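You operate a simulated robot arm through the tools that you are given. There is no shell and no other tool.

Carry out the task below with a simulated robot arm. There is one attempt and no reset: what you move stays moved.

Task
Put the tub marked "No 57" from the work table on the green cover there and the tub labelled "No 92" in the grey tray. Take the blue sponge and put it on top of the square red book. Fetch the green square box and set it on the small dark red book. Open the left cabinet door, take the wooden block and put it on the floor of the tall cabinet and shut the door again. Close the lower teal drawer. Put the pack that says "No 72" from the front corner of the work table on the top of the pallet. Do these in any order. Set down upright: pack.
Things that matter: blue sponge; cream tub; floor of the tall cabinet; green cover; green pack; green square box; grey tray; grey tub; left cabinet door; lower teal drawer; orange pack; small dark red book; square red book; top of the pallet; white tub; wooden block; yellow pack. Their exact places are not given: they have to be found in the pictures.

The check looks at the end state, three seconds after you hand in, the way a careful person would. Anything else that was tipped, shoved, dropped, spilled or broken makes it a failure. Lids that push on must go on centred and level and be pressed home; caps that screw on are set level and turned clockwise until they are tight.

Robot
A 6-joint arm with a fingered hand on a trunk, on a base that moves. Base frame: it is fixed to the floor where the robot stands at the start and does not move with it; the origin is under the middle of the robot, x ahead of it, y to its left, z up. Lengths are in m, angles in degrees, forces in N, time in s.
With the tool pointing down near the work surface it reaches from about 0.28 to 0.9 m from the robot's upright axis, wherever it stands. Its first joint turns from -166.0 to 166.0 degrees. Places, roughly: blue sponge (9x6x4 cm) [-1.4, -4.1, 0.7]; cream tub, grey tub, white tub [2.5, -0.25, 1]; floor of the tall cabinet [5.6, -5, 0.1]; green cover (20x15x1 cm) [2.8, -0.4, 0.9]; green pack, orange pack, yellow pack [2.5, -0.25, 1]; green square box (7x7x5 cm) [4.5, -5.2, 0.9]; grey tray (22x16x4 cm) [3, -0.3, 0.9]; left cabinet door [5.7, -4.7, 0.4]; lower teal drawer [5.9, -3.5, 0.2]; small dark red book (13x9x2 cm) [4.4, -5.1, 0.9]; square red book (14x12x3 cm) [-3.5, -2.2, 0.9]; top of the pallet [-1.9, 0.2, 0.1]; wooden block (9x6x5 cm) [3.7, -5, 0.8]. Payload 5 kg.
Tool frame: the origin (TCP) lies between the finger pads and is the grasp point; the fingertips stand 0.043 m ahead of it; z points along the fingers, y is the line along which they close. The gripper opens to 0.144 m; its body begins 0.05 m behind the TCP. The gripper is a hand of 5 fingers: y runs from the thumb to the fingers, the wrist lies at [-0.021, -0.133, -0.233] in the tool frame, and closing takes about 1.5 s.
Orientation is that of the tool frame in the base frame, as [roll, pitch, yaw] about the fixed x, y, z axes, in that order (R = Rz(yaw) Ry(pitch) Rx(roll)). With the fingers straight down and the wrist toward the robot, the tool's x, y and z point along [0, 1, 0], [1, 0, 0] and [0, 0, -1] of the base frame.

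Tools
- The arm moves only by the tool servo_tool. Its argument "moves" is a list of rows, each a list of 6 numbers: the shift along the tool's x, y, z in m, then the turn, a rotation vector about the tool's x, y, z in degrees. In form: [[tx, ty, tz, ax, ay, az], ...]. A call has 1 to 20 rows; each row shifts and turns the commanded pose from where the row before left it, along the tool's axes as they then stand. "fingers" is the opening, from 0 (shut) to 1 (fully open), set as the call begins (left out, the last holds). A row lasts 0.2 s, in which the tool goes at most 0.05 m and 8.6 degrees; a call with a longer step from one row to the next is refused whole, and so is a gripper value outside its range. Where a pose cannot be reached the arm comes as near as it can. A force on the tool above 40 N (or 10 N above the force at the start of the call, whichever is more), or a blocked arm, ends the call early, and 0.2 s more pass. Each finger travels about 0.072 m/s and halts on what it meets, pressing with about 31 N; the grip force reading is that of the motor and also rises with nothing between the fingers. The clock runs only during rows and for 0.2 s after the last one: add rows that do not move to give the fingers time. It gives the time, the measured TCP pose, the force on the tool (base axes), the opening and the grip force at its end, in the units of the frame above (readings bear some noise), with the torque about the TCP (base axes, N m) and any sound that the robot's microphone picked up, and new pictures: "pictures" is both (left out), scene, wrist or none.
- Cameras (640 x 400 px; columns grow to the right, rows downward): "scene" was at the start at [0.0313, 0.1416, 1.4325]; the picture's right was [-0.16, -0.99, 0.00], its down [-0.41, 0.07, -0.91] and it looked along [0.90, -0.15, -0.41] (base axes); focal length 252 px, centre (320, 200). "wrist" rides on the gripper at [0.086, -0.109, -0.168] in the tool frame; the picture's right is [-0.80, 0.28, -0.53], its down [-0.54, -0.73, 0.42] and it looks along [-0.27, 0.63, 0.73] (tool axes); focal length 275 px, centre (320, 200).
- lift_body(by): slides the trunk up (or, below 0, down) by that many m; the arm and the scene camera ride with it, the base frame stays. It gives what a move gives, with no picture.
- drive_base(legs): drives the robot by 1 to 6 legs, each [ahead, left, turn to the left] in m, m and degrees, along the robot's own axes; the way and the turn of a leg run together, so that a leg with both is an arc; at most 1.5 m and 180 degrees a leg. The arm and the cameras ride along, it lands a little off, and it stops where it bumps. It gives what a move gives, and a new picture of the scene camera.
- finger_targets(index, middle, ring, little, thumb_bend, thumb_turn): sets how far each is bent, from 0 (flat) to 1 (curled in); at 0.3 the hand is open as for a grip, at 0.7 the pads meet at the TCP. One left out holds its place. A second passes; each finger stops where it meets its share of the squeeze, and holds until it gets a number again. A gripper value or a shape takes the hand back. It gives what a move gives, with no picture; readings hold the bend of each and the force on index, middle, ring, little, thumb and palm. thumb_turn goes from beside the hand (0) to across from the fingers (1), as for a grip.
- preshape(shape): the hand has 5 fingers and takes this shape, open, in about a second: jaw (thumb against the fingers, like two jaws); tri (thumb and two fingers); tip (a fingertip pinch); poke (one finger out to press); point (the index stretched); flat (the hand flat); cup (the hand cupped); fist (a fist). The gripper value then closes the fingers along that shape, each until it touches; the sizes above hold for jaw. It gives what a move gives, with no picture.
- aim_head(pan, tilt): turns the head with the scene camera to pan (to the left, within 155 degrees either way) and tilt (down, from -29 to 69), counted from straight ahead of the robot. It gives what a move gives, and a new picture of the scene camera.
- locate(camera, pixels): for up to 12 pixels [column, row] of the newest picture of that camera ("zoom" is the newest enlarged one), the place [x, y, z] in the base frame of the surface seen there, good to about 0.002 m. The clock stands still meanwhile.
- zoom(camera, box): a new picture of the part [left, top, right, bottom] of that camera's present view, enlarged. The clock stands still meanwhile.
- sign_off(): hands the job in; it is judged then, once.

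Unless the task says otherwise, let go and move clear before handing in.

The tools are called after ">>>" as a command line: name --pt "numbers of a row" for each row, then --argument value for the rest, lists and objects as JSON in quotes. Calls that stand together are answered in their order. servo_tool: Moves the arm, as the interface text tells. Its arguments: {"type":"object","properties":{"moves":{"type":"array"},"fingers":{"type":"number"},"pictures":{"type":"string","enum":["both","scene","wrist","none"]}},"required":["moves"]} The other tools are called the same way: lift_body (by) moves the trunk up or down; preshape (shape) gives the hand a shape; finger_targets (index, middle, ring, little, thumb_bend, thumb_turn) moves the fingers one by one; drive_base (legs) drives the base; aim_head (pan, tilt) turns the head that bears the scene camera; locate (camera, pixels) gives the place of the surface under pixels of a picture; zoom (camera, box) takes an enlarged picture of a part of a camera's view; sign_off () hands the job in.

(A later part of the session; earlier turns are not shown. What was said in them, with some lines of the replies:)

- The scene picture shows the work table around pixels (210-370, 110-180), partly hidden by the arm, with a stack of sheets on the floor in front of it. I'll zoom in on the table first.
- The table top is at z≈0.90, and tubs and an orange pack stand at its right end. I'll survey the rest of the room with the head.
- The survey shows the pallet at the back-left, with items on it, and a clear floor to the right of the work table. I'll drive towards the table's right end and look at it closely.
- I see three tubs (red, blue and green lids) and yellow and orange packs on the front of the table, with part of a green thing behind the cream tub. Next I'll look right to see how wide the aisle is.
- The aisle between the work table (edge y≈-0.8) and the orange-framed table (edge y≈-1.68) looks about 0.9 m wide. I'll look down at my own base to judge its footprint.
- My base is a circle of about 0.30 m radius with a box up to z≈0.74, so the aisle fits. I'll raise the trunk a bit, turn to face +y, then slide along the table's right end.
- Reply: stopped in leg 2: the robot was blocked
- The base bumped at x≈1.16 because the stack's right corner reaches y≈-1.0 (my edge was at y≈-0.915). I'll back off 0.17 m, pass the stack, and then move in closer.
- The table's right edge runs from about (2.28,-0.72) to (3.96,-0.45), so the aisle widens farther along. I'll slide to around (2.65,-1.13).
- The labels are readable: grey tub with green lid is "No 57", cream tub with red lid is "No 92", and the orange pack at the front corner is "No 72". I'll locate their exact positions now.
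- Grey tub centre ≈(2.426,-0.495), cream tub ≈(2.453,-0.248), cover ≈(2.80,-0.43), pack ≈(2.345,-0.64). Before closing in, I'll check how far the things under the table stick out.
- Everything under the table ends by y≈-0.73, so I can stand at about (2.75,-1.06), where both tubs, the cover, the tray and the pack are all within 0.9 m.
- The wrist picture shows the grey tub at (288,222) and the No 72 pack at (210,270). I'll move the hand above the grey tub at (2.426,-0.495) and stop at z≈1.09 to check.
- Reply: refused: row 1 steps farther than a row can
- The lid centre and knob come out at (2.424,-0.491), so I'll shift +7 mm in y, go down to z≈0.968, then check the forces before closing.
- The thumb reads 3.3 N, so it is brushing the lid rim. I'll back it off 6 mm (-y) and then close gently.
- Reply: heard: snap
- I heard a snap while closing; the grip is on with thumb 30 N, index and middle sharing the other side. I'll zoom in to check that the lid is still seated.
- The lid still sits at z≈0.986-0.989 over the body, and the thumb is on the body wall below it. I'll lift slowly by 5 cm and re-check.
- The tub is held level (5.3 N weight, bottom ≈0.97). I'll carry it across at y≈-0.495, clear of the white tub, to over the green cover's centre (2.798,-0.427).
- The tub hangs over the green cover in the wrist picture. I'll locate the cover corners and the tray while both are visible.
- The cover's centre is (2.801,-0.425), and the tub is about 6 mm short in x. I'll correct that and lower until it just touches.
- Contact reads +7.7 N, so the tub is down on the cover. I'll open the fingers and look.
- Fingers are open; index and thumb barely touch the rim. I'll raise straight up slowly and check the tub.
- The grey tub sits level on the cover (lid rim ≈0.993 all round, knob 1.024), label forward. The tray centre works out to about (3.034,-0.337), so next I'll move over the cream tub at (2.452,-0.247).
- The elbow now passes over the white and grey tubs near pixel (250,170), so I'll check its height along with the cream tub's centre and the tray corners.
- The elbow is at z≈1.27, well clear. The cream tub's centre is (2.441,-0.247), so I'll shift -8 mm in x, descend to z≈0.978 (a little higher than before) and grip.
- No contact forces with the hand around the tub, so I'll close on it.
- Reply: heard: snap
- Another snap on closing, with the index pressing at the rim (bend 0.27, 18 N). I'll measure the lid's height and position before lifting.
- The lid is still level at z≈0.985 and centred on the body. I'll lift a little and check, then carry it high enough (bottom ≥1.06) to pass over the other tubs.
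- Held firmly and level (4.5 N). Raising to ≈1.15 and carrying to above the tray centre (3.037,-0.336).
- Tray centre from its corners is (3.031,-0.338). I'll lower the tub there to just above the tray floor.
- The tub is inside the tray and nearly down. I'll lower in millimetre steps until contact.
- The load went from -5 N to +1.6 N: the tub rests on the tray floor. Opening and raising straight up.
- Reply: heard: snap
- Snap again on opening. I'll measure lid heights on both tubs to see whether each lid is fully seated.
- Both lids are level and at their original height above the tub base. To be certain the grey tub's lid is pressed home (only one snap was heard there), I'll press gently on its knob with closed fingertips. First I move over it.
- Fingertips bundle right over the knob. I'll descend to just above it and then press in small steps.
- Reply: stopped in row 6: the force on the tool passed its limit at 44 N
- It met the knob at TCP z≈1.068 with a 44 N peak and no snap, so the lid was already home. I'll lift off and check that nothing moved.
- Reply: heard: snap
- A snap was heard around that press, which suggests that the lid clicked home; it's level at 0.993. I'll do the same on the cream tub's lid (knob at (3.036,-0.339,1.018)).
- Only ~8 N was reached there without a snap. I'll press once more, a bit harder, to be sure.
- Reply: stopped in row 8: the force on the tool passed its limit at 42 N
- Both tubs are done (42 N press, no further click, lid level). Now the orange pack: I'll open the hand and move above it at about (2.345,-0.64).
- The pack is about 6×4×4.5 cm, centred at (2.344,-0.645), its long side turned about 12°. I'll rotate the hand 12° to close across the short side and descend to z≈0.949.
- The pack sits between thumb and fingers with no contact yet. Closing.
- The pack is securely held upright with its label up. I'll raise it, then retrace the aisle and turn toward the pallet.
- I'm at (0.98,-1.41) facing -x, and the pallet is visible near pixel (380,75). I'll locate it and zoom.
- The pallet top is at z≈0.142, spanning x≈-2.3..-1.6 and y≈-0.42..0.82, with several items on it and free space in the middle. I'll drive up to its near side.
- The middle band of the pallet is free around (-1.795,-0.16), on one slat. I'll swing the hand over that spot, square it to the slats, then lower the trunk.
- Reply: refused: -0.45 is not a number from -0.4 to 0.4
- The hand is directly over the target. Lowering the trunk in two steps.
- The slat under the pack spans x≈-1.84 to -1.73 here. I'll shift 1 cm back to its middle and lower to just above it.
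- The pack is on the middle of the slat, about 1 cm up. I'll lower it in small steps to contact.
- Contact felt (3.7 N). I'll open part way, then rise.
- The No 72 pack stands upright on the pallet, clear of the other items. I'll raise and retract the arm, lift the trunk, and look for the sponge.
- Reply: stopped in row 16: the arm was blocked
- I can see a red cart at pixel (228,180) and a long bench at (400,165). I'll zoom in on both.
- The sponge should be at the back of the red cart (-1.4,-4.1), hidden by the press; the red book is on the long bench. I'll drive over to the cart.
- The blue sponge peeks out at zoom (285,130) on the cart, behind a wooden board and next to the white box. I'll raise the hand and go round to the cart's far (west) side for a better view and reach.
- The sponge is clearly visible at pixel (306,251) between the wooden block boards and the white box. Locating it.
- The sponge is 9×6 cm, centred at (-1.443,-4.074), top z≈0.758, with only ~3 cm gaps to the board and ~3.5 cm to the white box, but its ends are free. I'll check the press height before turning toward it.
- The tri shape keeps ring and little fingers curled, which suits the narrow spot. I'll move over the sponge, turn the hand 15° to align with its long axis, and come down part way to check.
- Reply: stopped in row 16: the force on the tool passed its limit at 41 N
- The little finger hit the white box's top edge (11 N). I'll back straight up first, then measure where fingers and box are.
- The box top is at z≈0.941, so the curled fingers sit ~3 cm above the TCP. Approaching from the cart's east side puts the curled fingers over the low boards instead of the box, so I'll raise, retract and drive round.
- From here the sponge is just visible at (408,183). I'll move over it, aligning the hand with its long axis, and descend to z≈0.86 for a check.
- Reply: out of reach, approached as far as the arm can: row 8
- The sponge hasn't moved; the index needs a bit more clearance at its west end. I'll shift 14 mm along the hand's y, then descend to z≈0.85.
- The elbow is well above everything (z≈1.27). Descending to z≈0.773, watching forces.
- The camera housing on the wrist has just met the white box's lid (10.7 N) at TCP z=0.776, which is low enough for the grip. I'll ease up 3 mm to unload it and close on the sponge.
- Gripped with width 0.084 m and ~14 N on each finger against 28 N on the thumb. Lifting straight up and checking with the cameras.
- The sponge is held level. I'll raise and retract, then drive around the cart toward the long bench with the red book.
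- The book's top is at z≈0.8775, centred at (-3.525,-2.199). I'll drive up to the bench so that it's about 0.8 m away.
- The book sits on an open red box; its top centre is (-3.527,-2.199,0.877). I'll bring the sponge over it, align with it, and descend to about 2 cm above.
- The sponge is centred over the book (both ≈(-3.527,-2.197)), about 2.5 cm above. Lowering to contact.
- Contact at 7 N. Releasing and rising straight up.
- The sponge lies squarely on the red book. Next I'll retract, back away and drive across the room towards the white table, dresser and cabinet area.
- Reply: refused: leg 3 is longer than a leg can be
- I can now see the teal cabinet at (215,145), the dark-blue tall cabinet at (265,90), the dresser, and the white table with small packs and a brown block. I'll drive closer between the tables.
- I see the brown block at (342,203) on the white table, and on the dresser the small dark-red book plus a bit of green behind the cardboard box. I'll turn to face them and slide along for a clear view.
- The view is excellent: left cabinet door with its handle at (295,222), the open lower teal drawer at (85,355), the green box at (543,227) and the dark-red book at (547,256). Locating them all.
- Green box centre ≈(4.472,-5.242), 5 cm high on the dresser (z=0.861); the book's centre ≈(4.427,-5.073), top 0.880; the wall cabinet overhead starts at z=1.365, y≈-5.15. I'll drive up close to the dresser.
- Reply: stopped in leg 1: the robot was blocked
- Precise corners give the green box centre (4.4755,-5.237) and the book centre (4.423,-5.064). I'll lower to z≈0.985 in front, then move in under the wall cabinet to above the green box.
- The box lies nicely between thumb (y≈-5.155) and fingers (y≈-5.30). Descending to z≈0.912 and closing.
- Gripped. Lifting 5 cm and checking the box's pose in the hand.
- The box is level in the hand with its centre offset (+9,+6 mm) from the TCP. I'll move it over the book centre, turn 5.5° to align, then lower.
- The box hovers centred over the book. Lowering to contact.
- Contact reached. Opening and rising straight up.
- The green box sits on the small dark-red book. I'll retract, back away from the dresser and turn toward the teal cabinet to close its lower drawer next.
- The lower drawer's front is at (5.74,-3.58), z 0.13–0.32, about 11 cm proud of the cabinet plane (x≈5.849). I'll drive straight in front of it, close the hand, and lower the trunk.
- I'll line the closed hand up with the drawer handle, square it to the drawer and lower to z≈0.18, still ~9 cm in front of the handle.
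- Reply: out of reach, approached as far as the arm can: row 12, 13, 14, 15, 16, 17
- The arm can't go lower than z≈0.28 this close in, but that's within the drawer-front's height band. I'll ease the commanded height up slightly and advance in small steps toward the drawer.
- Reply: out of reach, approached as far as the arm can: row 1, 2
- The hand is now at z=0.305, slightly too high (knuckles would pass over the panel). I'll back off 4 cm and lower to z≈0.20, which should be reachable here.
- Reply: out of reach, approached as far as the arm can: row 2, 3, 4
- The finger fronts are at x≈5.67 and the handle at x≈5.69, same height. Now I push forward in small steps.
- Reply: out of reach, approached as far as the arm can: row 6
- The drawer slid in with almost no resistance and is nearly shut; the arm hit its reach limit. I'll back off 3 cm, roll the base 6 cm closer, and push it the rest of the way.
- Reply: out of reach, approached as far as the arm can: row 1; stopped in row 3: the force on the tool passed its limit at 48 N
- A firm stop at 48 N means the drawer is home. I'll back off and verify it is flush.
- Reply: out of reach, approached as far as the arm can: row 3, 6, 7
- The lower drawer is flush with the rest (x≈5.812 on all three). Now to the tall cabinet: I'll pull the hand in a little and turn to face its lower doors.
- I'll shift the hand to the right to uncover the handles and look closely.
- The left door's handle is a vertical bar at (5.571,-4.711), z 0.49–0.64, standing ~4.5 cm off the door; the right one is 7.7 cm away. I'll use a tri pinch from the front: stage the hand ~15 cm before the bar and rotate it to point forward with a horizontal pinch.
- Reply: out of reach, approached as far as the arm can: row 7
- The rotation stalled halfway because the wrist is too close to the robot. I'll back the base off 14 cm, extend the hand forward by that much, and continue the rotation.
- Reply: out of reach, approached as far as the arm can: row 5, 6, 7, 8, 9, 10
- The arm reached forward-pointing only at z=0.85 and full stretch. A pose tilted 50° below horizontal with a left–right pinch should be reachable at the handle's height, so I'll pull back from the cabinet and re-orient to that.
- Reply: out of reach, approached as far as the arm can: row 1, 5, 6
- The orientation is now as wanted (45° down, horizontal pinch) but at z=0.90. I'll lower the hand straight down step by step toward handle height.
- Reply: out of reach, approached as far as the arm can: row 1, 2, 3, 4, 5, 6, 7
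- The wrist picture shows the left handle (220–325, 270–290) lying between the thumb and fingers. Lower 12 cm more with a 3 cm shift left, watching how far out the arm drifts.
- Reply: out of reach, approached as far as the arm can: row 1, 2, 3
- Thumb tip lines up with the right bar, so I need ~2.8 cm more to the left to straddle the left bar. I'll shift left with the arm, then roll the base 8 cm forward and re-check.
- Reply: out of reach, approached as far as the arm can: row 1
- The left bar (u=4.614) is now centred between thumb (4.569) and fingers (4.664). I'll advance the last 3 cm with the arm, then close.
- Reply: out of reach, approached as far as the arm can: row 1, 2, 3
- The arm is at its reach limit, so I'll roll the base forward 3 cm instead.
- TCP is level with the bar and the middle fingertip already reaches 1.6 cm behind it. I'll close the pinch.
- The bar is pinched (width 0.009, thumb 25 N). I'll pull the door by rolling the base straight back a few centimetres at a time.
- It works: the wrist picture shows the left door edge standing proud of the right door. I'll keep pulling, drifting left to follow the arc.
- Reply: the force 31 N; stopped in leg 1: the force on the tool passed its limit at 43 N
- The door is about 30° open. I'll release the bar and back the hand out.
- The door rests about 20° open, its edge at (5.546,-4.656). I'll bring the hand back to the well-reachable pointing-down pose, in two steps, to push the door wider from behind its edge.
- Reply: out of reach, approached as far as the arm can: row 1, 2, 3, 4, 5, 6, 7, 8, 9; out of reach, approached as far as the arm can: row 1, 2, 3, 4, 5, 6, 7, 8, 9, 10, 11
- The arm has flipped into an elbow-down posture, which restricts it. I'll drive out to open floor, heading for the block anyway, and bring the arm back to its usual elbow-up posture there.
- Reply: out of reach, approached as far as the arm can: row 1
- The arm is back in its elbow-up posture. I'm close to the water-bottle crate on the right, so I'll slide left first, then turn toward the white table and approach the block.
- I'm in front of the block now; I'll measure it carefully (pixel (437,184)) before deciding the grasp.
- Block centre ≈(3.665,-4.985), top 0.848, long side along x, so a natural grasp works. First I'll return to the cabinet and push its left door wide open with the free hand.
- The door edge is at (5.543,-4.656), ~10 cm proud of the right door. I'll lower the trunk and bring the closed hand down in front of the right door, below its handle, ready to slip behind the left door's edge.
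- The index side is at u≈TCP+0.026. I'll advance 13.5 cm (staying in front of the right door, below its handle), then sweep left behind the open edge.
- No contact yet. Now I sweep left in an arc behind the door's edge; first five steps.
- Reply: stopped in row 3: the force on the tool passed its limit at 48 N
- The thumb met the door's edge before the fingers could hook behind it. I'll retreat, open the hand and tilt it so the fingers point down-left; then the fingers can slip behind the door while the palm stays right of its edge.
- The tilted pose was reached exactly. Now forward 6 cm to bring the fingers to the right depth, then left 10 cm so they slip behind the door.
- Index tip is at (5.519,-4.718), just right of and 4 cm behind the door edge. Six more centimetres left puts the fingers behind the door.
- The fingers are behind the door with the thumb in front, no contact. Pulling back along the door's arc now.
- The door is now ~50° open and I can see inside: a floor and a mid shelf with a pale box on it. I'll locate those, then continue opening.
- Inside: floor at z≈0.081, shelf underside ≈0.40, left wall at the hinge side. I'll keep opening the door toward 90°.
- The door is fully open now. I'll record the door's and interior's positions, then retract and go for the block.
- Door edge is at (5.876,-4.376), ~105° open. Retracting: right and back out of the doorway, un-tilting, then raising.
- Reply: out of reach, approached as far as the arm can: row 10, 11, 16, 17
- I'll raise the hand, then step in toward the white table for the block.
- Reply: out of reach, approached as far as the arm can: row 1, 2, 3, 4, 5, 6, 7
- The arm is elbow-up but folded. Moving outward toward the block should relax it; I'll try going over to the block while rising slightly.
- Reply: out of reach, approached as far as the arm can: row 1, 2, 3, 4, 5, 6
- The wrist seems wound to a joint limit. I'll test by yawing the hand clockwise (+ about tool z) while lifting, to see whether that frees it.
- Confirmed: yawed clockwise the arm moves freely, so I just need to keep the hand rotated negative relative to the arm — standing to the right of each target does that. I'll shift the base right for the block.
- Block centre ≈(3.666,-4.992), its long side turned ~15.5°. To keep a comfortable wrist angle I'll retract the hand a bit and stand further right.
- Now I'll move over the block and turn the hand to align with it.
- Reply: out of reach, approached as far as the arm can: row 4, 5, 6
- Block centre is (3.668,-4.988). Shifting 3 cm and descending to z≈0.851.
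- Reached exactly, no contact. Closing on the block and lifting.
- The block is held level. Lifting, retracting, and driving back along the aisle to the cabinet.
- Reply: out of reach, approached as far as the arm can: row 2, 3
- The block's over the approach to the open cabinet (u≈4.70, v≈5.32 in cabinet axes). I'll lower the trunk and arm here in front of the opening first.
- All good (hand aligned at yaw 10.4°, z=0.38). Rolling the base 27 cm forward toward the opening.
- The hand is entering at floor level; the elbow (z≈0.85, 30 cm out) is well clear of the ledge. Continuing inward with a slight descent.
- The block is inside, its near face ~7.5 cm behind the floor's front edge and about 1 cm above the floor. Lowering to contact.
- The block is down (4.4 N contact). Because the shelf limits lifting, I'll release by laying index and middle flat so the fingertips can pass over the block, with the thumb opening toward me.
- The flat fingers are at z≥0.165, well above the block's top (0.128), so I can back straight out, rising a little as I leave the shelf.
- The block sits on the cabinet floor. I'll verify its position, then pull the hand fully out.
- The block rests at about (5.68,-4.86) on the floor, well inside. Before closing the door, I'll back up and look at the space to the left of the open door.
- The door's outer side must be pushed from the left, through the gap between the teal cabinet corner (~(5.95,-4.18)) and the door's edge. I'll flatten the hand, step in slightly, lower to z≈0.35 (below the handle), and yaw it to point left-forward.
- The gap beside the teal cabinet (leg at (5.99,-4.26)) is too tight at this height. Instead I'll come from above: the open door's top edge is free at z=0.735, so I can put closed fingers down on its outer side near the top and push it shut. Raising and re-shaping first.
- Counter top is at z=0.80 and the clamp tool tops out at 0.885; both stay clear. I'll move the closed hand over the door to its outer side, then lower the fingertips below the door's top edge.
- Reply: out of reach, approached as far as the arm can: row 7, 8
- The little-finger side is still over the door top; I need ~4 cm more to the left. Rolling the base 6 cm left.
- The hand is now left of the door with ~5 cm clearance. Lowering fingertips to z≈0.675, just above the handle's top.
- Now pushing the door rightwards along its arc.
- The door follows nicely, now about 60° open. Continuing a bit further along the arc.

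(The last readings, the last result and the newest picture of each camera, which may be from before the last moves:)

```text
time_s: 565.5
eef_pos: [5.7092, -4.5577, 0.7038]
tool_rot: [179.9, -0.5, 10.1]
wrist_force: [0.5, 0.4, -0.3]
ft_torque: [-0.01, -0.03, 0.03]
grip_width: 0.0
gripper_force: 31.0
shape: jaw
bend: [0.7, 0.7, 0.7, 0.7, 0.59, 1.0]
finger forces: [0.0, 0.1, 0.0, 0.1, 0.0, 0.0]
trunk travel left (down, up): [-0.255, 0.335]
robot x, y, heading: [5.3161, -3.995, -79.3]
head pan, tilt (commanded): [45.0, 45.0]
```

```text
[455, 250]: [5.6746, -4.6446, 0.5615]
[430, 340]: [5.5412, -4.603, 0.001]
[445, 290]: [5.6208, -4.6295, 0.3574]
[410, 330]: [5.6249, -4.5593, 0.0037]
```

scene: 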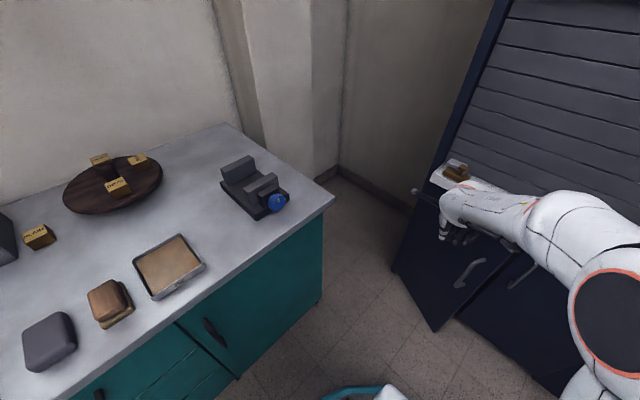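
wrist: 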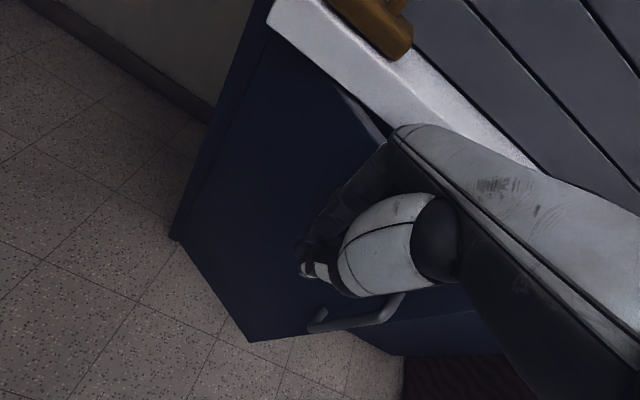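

The door's about 30° open. I'll back off, lower the trunk, and push it the rest of the way from the front, below the handle.

>>> servo_tool --pt "0 -0.04 0 0 0 0" --pt "0 -0.045 0 0 0 0" --pt "0 -0.045 0 0 0 0" --pt "0 0 0 0 0 0" --pictures "none"

>>> lift_body --by -0.25

>>> servo_tool --pt "0 0 0.03 0 0 7" --pt "0 0 0.03 0 0 7" --pt "0 0 0.02 0 0 6" --pt "0 0 0 0 0 0" --pictures "both"

>>> aim_head --pan 25 --tilt 45

```text
time_s: 566.5
eef_pos: [5.6861, -4.4289, 0.7032]
tool_rot: [180.0, -0.5, 10.1]
wrist_force: [-1.0, 0.0, 1.0]
ft_torque: [0.02, 0.04, -0.01]
grip_width: 0.0
gripper_force: 31.2
shape: jaw
bend: [0.7, 0.7, 0.7, 0.7, 0.59, 1.0]
finger forces: [0.0, 0.0, 0.0, 0.0, 0.0, 0.0]
trunk travel left (down, up): [-0.255, 0.335]
robot x, y, heading: [5.3209, -3.9972, -79.2]
head pan, tilt (commanded): [45.0, 45.0]
```

```text
time_s: 569.0
eef_pos: [5.6854, -4.4295, 0.4542]
tool_rot: [179.9, -0.6, 10.0]
wrist_force: [-0.1, -0.2, 0.0]
ft_torque: [0.0, 0.06, 0.02]
grip_width: 0.0
gripper_force: 30.6
shape: jaw
bend: [0.7, 0.7, 0.7, 0.7, 0.59, 1.0]
finger forces: [0.1, 0.0, 0.0, 0.0, 0.0, 0.0]
trunk travel left (down, up): [-0.005, 0.585]
robot x, y, heading: [5.3186, -3.9938, -79.2]
head pan, tilt (commanded): [45.0, 45.0]
```

```text
time_s: 570.0
eef_pos: [5.6883, -4.4285, 0.3737]
tool_rot: [180.0, -0.5, -9.8]
wrist_force: [0.5, 0.8, -0.8]
ft_torque: [0.01, -0.01, 0.06]
grip_width: 0.0002
gripper_force: 30.9
shape: jaw
bend: [0.7, 0.7, 0.7, 0.7, 0.59, 1.0]
finger forces: [0.1, 0.0, 0.1, 0.0, 0.0, 0.1]
trunk travel left (down, up): [-0.005, 0.585]
robot x, y, heading: [5.3143, -3.9993, -79.0]
head pan, tilt (commanded): [45.0, 45.0]
```

scene: 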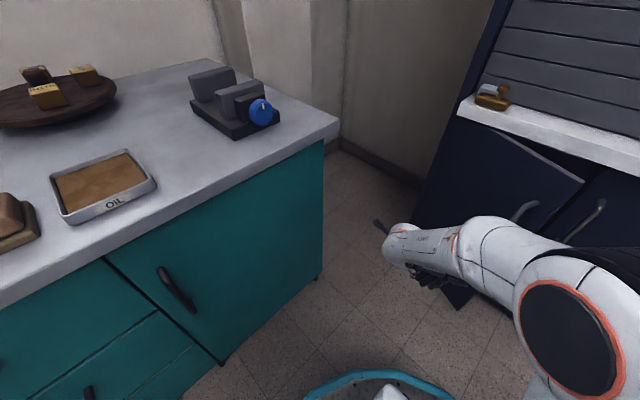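
wrist: 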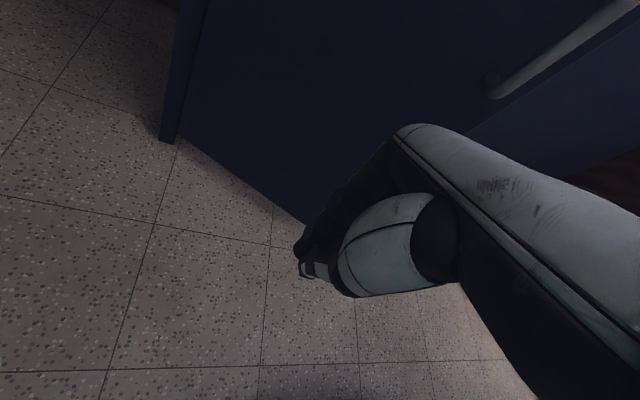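

```text
time_s: 570.9
eef_pos: [5.6887, -4.4295, 0.3758]
tool_rot: [180.0, -0.5, -9.9]
wrist_force: [0.0, -0.1, 0.2]
ft_torque: [-0.02, -0.01, 0.0]
grip_width: 0.0001
gripper_force: 31.0
shape: jaw
bend: [0.7, 0.7, 0.7, 0.7, 0.59, 1.0]
finger forces: [0.1, 0.0, 0.0, 0.0, 0.0, 0.0]
trunk travel left (down, up): [-0.005, 0.585]
robot x, y, heading: [5.316, -3.9949, -79.1]
head pan, tilt (commanded): [25.0, 45.0]
```

scene: 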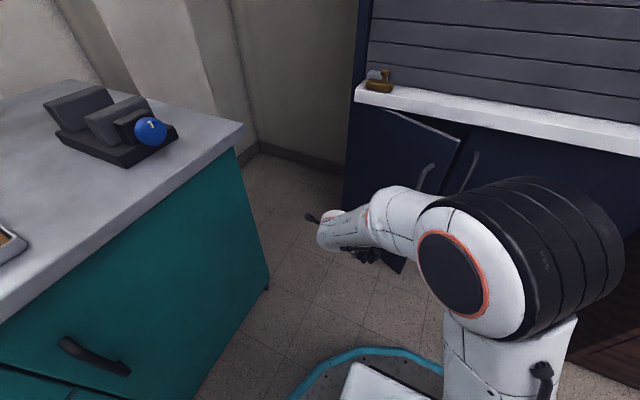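

Now shift right toward the door's free edge and push forward gently.

>>> servo_tool --pt "-0.042 0.0157 0 0 0 0" --pt "-0.042 0.0157 0 0 0 0" --pt "0.0105 0.0281 0 0 0 0" --pt "0.0105 0.0281 0 0 0 0" --pt "0.0105 0.0281 0 0 0 0" --pt "0.0105 0.0281 0 0 0 0" --pt "0.0105 0.0281 0 0 0 0" --pt "0.0105 0.0281 0 0 0 0" --pt "0 0 0 0 0 0" --pictures "both"

```text
time_s: 572.9
eef_pos: [5.6328, -4.622, 0.3759]
tool_rot: [180.0, -0.5, -9.9]
wrist_force: [-0.4, -0.3, -0.5]
ft_torque: [0.02, 0.0, -0.01]
grip_width: 0.0002
gripper_force: 31.3
shape: jaw
bend: [0.7, 0.7, 0.7, 0.7, 0.59, 1.0]
finger forces: [0.0, 0.0, 0.1, 0.0, 0.0, 0.0]
trunk travel left (down, up): [-0.005, 0.585]
robot x, y, heading: [5.3137, -4.0044, -79.5]
head pan, tilt (commanded): [25.0, 45.0]
```

scene: 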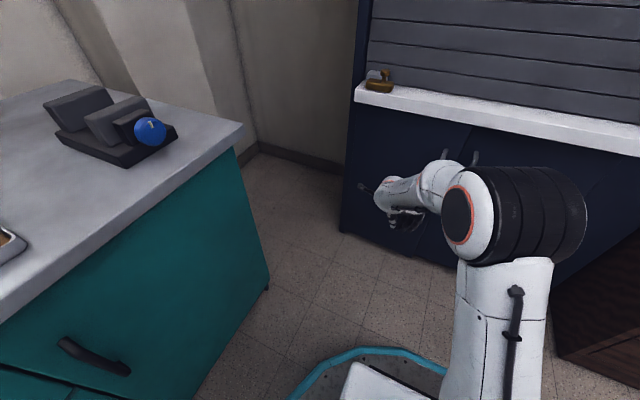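
wrist: 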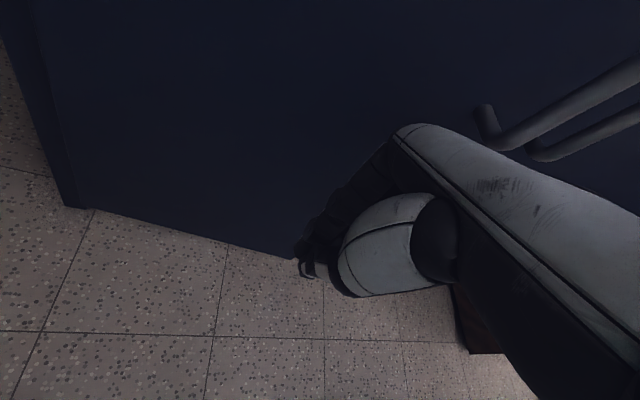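

The door is nearly shut. Continuing in small steps until it stops.

>>> servo_tool --pt "0.0052 0.014 0 0 0 0" --pt "0.0052 0.014 0 0 0 0" --pt "0.0052 0.014 0 0 0 0" --pt "0.0035 0.0094 0 0 0 0" --pt "0.0035 0.0094 0 0 0 0" --pt "0.0035 0.0094 0 0 0 0" --pt "0.0035 0.0094 0 0 0 0" --pictures "both"

```text
time_s: 574.3
eef_pos: [5.644, -4.6884, 0.3696]
tool_rot: [-179.6, -0.2, -9.9]
wrist_force: [-2.6, 10.2, 0.5]
ft_torque: [-0.86, -0.16, -0.02]
grip_width: 0.0
gripper_force: 31.3
shape: jaw
bend: [0.7, 0.7, 0.7, 0.7, 0.59, 1.0]
finger forces: [9.6, 0.1, 0.1, 0.0, 0.0, 0.0]
trunk travel left (down, up): [-0.005, 0.585]
robot x, y, heading: [5.3188, -3.9967, -79.0]
head pan, tilt (commanded): [25.0, 45.0]
stopped in row 6: the force on the tool passed its limit at 59 N (the readings are from after the stop); the commanded pose is now the measured one
```

scene: 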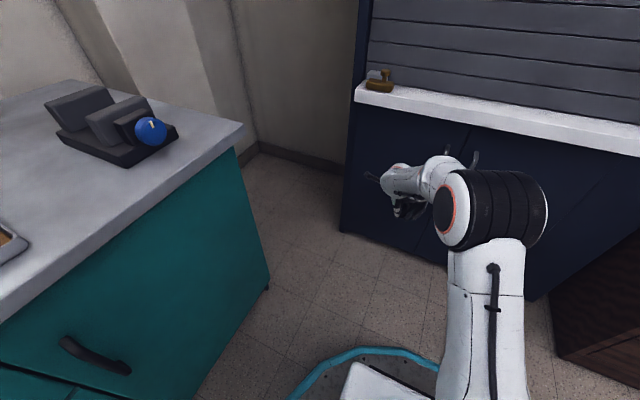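
wrist: 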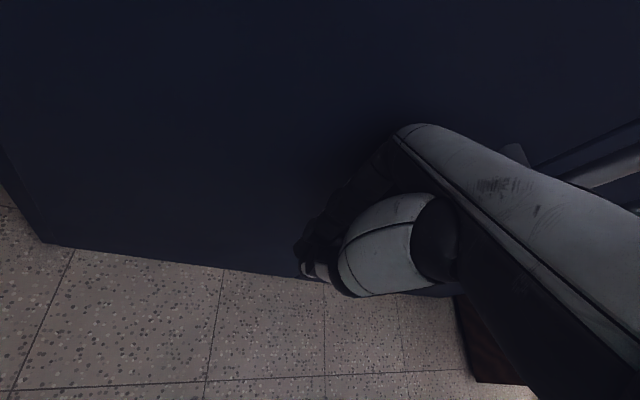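

A firm stop (59 N): the door is against its frame. Backing off and checking that it's flush with the right door.

>>> servo_tool --pt "-0.0105 -0.0281 0 0 0 0" --pt "-0.0105 -0.0281 0 0 0 0" --pt "-0.0105 -0.0281 0 0 0 0" --pt "-0.0105 -0.0281 -0.02 0 0 0" --pt "-0.0105 -0.0281 -0.02 0 0 0" --pt "-0.03 -0.02 -0.02 0 0 0" --pt "-0.04 0 -0.02 0 0 0" --pt "-0.04 0 -0.02 0 0 0" --pt "-0.04 0 0 0 0 0" --pt "-0.04 0 0 0 0 0" --pt "0 0 0 0 0 0" --pictures "scene"

>>> zoom --camera "scene" --box '[330, 70, 600, 300]'

```text
time_s: 576.7
eef_pos: [5.4329, -4.49, 0.4684]
tool_rot: [-179.8, -0.1, -9.9]
wrist_force: [-0.7, -1.1, -0.1]
ft_torque: [-0.02, 0.01, 0.0]
grip_width: 0.0
gripper_force: 31.2
shape: jaw
bend: [0.7, 0.7, 0.7, 0.7, 0.59, 1.0]
finger forces: [0.1, 0.1, 0.1, 0.1, 0.1, 0.1]
trunk travel left (down, up): [-0.005, 0.585]
robot x, y, heading: [5.3178, -3.9942, -79.3]
head pan, tilt (commanded): [25.0, 45.0]
```

scene: 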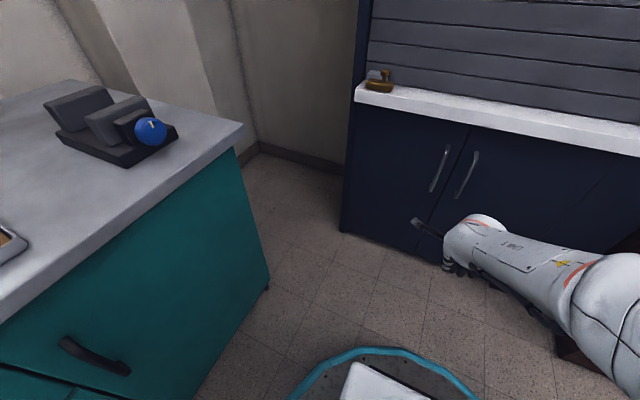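

```text
1.74 times, centred on (465, 185) of scene
```

zoom: 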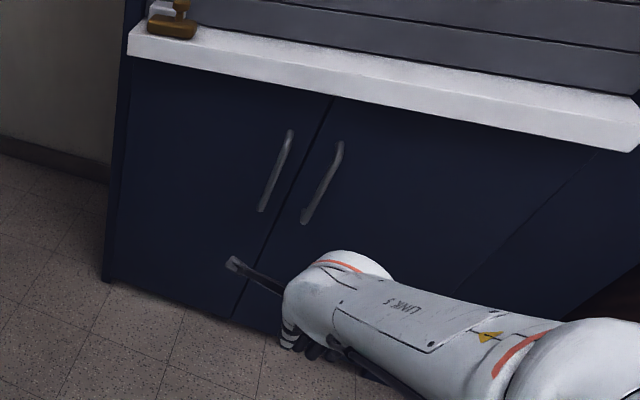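

>>> locate --camera "scene" --pixels '[[460, 150], [475, 155], [430, 170], [490, 180], [400, 150], [380, 200], [520, 160], [455, 180], [449, 150], [472, 158]]'

>>> drive_base --legs '[[-0.35, 0, 0]]'

>>> aim_head --pan 10 --tilt 25

```text
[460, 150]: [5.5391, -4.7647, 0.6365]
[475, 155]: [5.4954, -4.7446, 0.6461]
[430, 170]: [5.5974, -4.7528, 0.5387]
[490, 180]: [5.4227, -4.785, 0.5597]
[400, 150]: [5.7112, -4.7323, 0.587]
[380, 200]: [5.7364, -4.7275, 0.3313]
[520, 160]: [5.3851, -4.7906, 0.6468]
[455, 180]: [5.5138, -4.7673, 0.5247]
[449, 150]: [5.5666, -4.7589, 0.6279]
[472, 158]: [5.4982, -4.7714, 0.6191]
```

```text
time_s: 578.9
eef_pos: [5.3681, -4.1506, 0.4677]
tool_rot: [-179.7, -0.3, -9.7]
wrist_force: [-0.1, -0.1, 0.5]
ft_torque: [-0.02, 0.0, 0.03]
grip_width: 0.0003
gripper_force: 31.0
shape: jaw
bend: [0.7, 0.7, 0.7, 0.7, 0.59, 1.0]
finger forces: [0.0, 0.1, 0.0, 0.0, 0.1, 0.0]
trunk travel left (down, up): [-0.005, 0.585]
robot x, y, heading: [5.2498, -3.6539, -79.3]
head pan, tilt (commanded): [25.0, 45.0]
```

scene: 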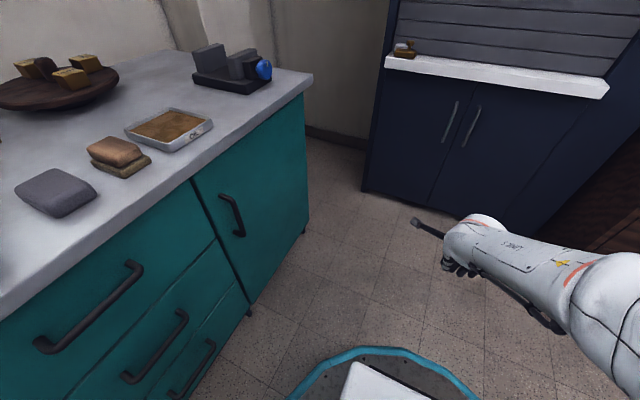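

```text
time_s: 579.8
eef_pos: [5.3696, -4.1505, 0.4676]
tool_rot: [-179.8, -0.3, -9.7]
wrist_force: [-0.7, -0.9, 0.4]
ft_torque: [0.0, 0.01, -0.03]
grip_width: 0.0
gripper_force: 31.1
shape: jaw
bend: [0.7, 0.7, 0.7, 0.7, 0.59, 1.0]
finger forces: [0.0, 0.0, 0.0, 0.0, 0.0, 0.0]
trunk travel left (down, up): [-0.005, 0.585]
robot x, y, heading: [5.2508, -3.6566, -79.0]
head pan, tilt (commanded): [10.0, 25.0]
```

scene: 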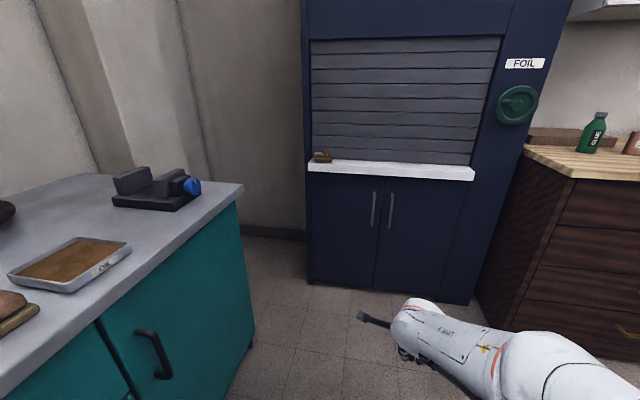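

All left- and right-door points lie in one plane (v≈5.697), so the door is properly shut. Before handing in, I'll check the surroundings I passed closely — the water-bottle rack and the dresser.

>>> aim_head --pan -95 --tilt 25

>>> aim_head --pan -45 --tilt 25

```text
time_s: 581.6
eef_pos: [5.3687, -4.1511, 0.4683]
tool_rot: [-179.7, -0.2, -9.7]
wrist_force: [-0.2, 0.1, 0.7]
ft_torque: [-0.03, 0.01, 0.01]
grip_width: 0.0003
gripper_force: 30.9
shape: jaw
bend: [0.7, 0.7, 0.7, 0.7, 0.59, 1.0]
finger forces: [0.0, 0.0, 0.1, 0.0, 0.0, 0.0]
trunk travel left (down, up): [-0.005, 0.585]
robot x, y, heading: [5.2528, -3.6561, -78.8]
head pan, tilt (commanded): [-95.0, 25.0]
```

scene: 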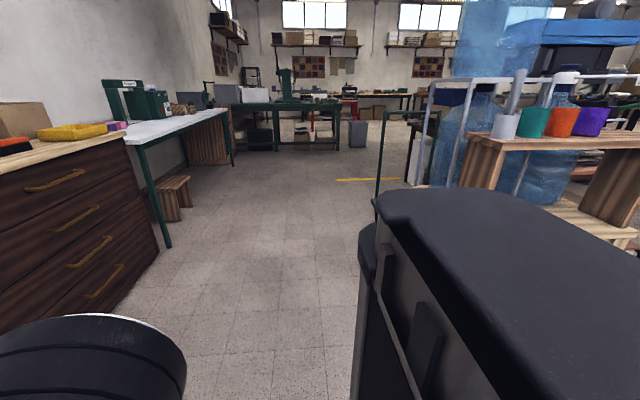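

```text
time_s: 582.8
eef_pos: [5.3684, -4.1507, 0.4679]
tool_rot: [-179.7, -0.2, -9.7]
wrist_force: [-1.0, -0.3, -0.4]
ft_torque: [-0.02, 0.01, 0.03]
grip_width: 0.0
gripper_force: 31.2
shape: jaw
bend: [0.7, 0.7, 0.7, 0.7, 0.59, 1.0]
finger forces: [0.0, 0.0, 0.0, 0.0, 0.1, 0.1]
trunk travel left (down, up): [-0.005, 0.585]
robot x, y, heading: [5.2519, -3.6518, -79.0]
head pan, tilt (commanded): [-45.0, 25.0]
```

scene: 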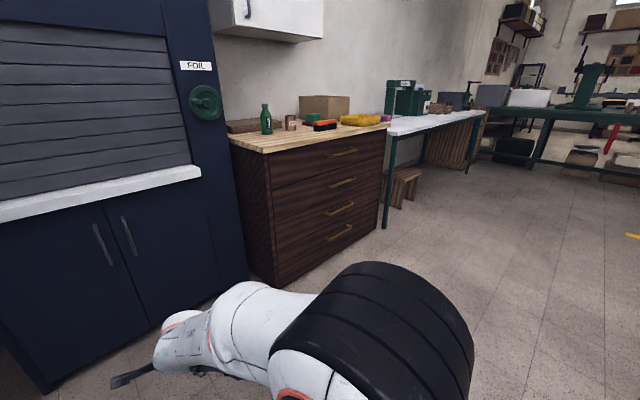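

I've checked everything I can see from here. Both lids are level and seated, the sponge, green box and No 72 pack are where they should be, and the block is inside the cabinet with the door flush. The drawer is shut, and nothing near my route has been disturbed. The hand is empty and clear, so I'm handing in.

>>> sign_off

```text
The job is handed in.
```

I finished all seven placements and closures and handed the job in; the result of the check hasn't come back.

| Item | Where it is now |
|---|---|
| Tub "No 57" (grey, green lid) | Centred on the green cover |
| Tub "No 92" (cream, red lid) | In the grey tray |
| Pack "No 72" (orange) | Upright on the top of the pallet |
| Blue sponge | Flat on the square red book |
| Green square box | On the small dark red book |
| Wooden block | On the floor of the tall cabinet, about 7.5 cm inside; the left door is shut and flush |
| Lower teal drawer | Closed and flush with the drawers above |

These could affect the check:

- **Tub lids:** each lid snapped when I gripped the tub. I pressed both knobs down afterwards with just over 40 N, and both lids then sat level and centred.
- **White box on the red cart:** my hand pressed on its lid twice, once at about 41 N. It looked unmoved afterwards.
- **Bumps:** the base touched the stack of sheets by the work table and the dresser front. I saw nothing displaced.

I checked each item right after placing it. At the end I looked again only at the cabinet, dresser and water-rack area, not at the work table, the pallet or the book bench.
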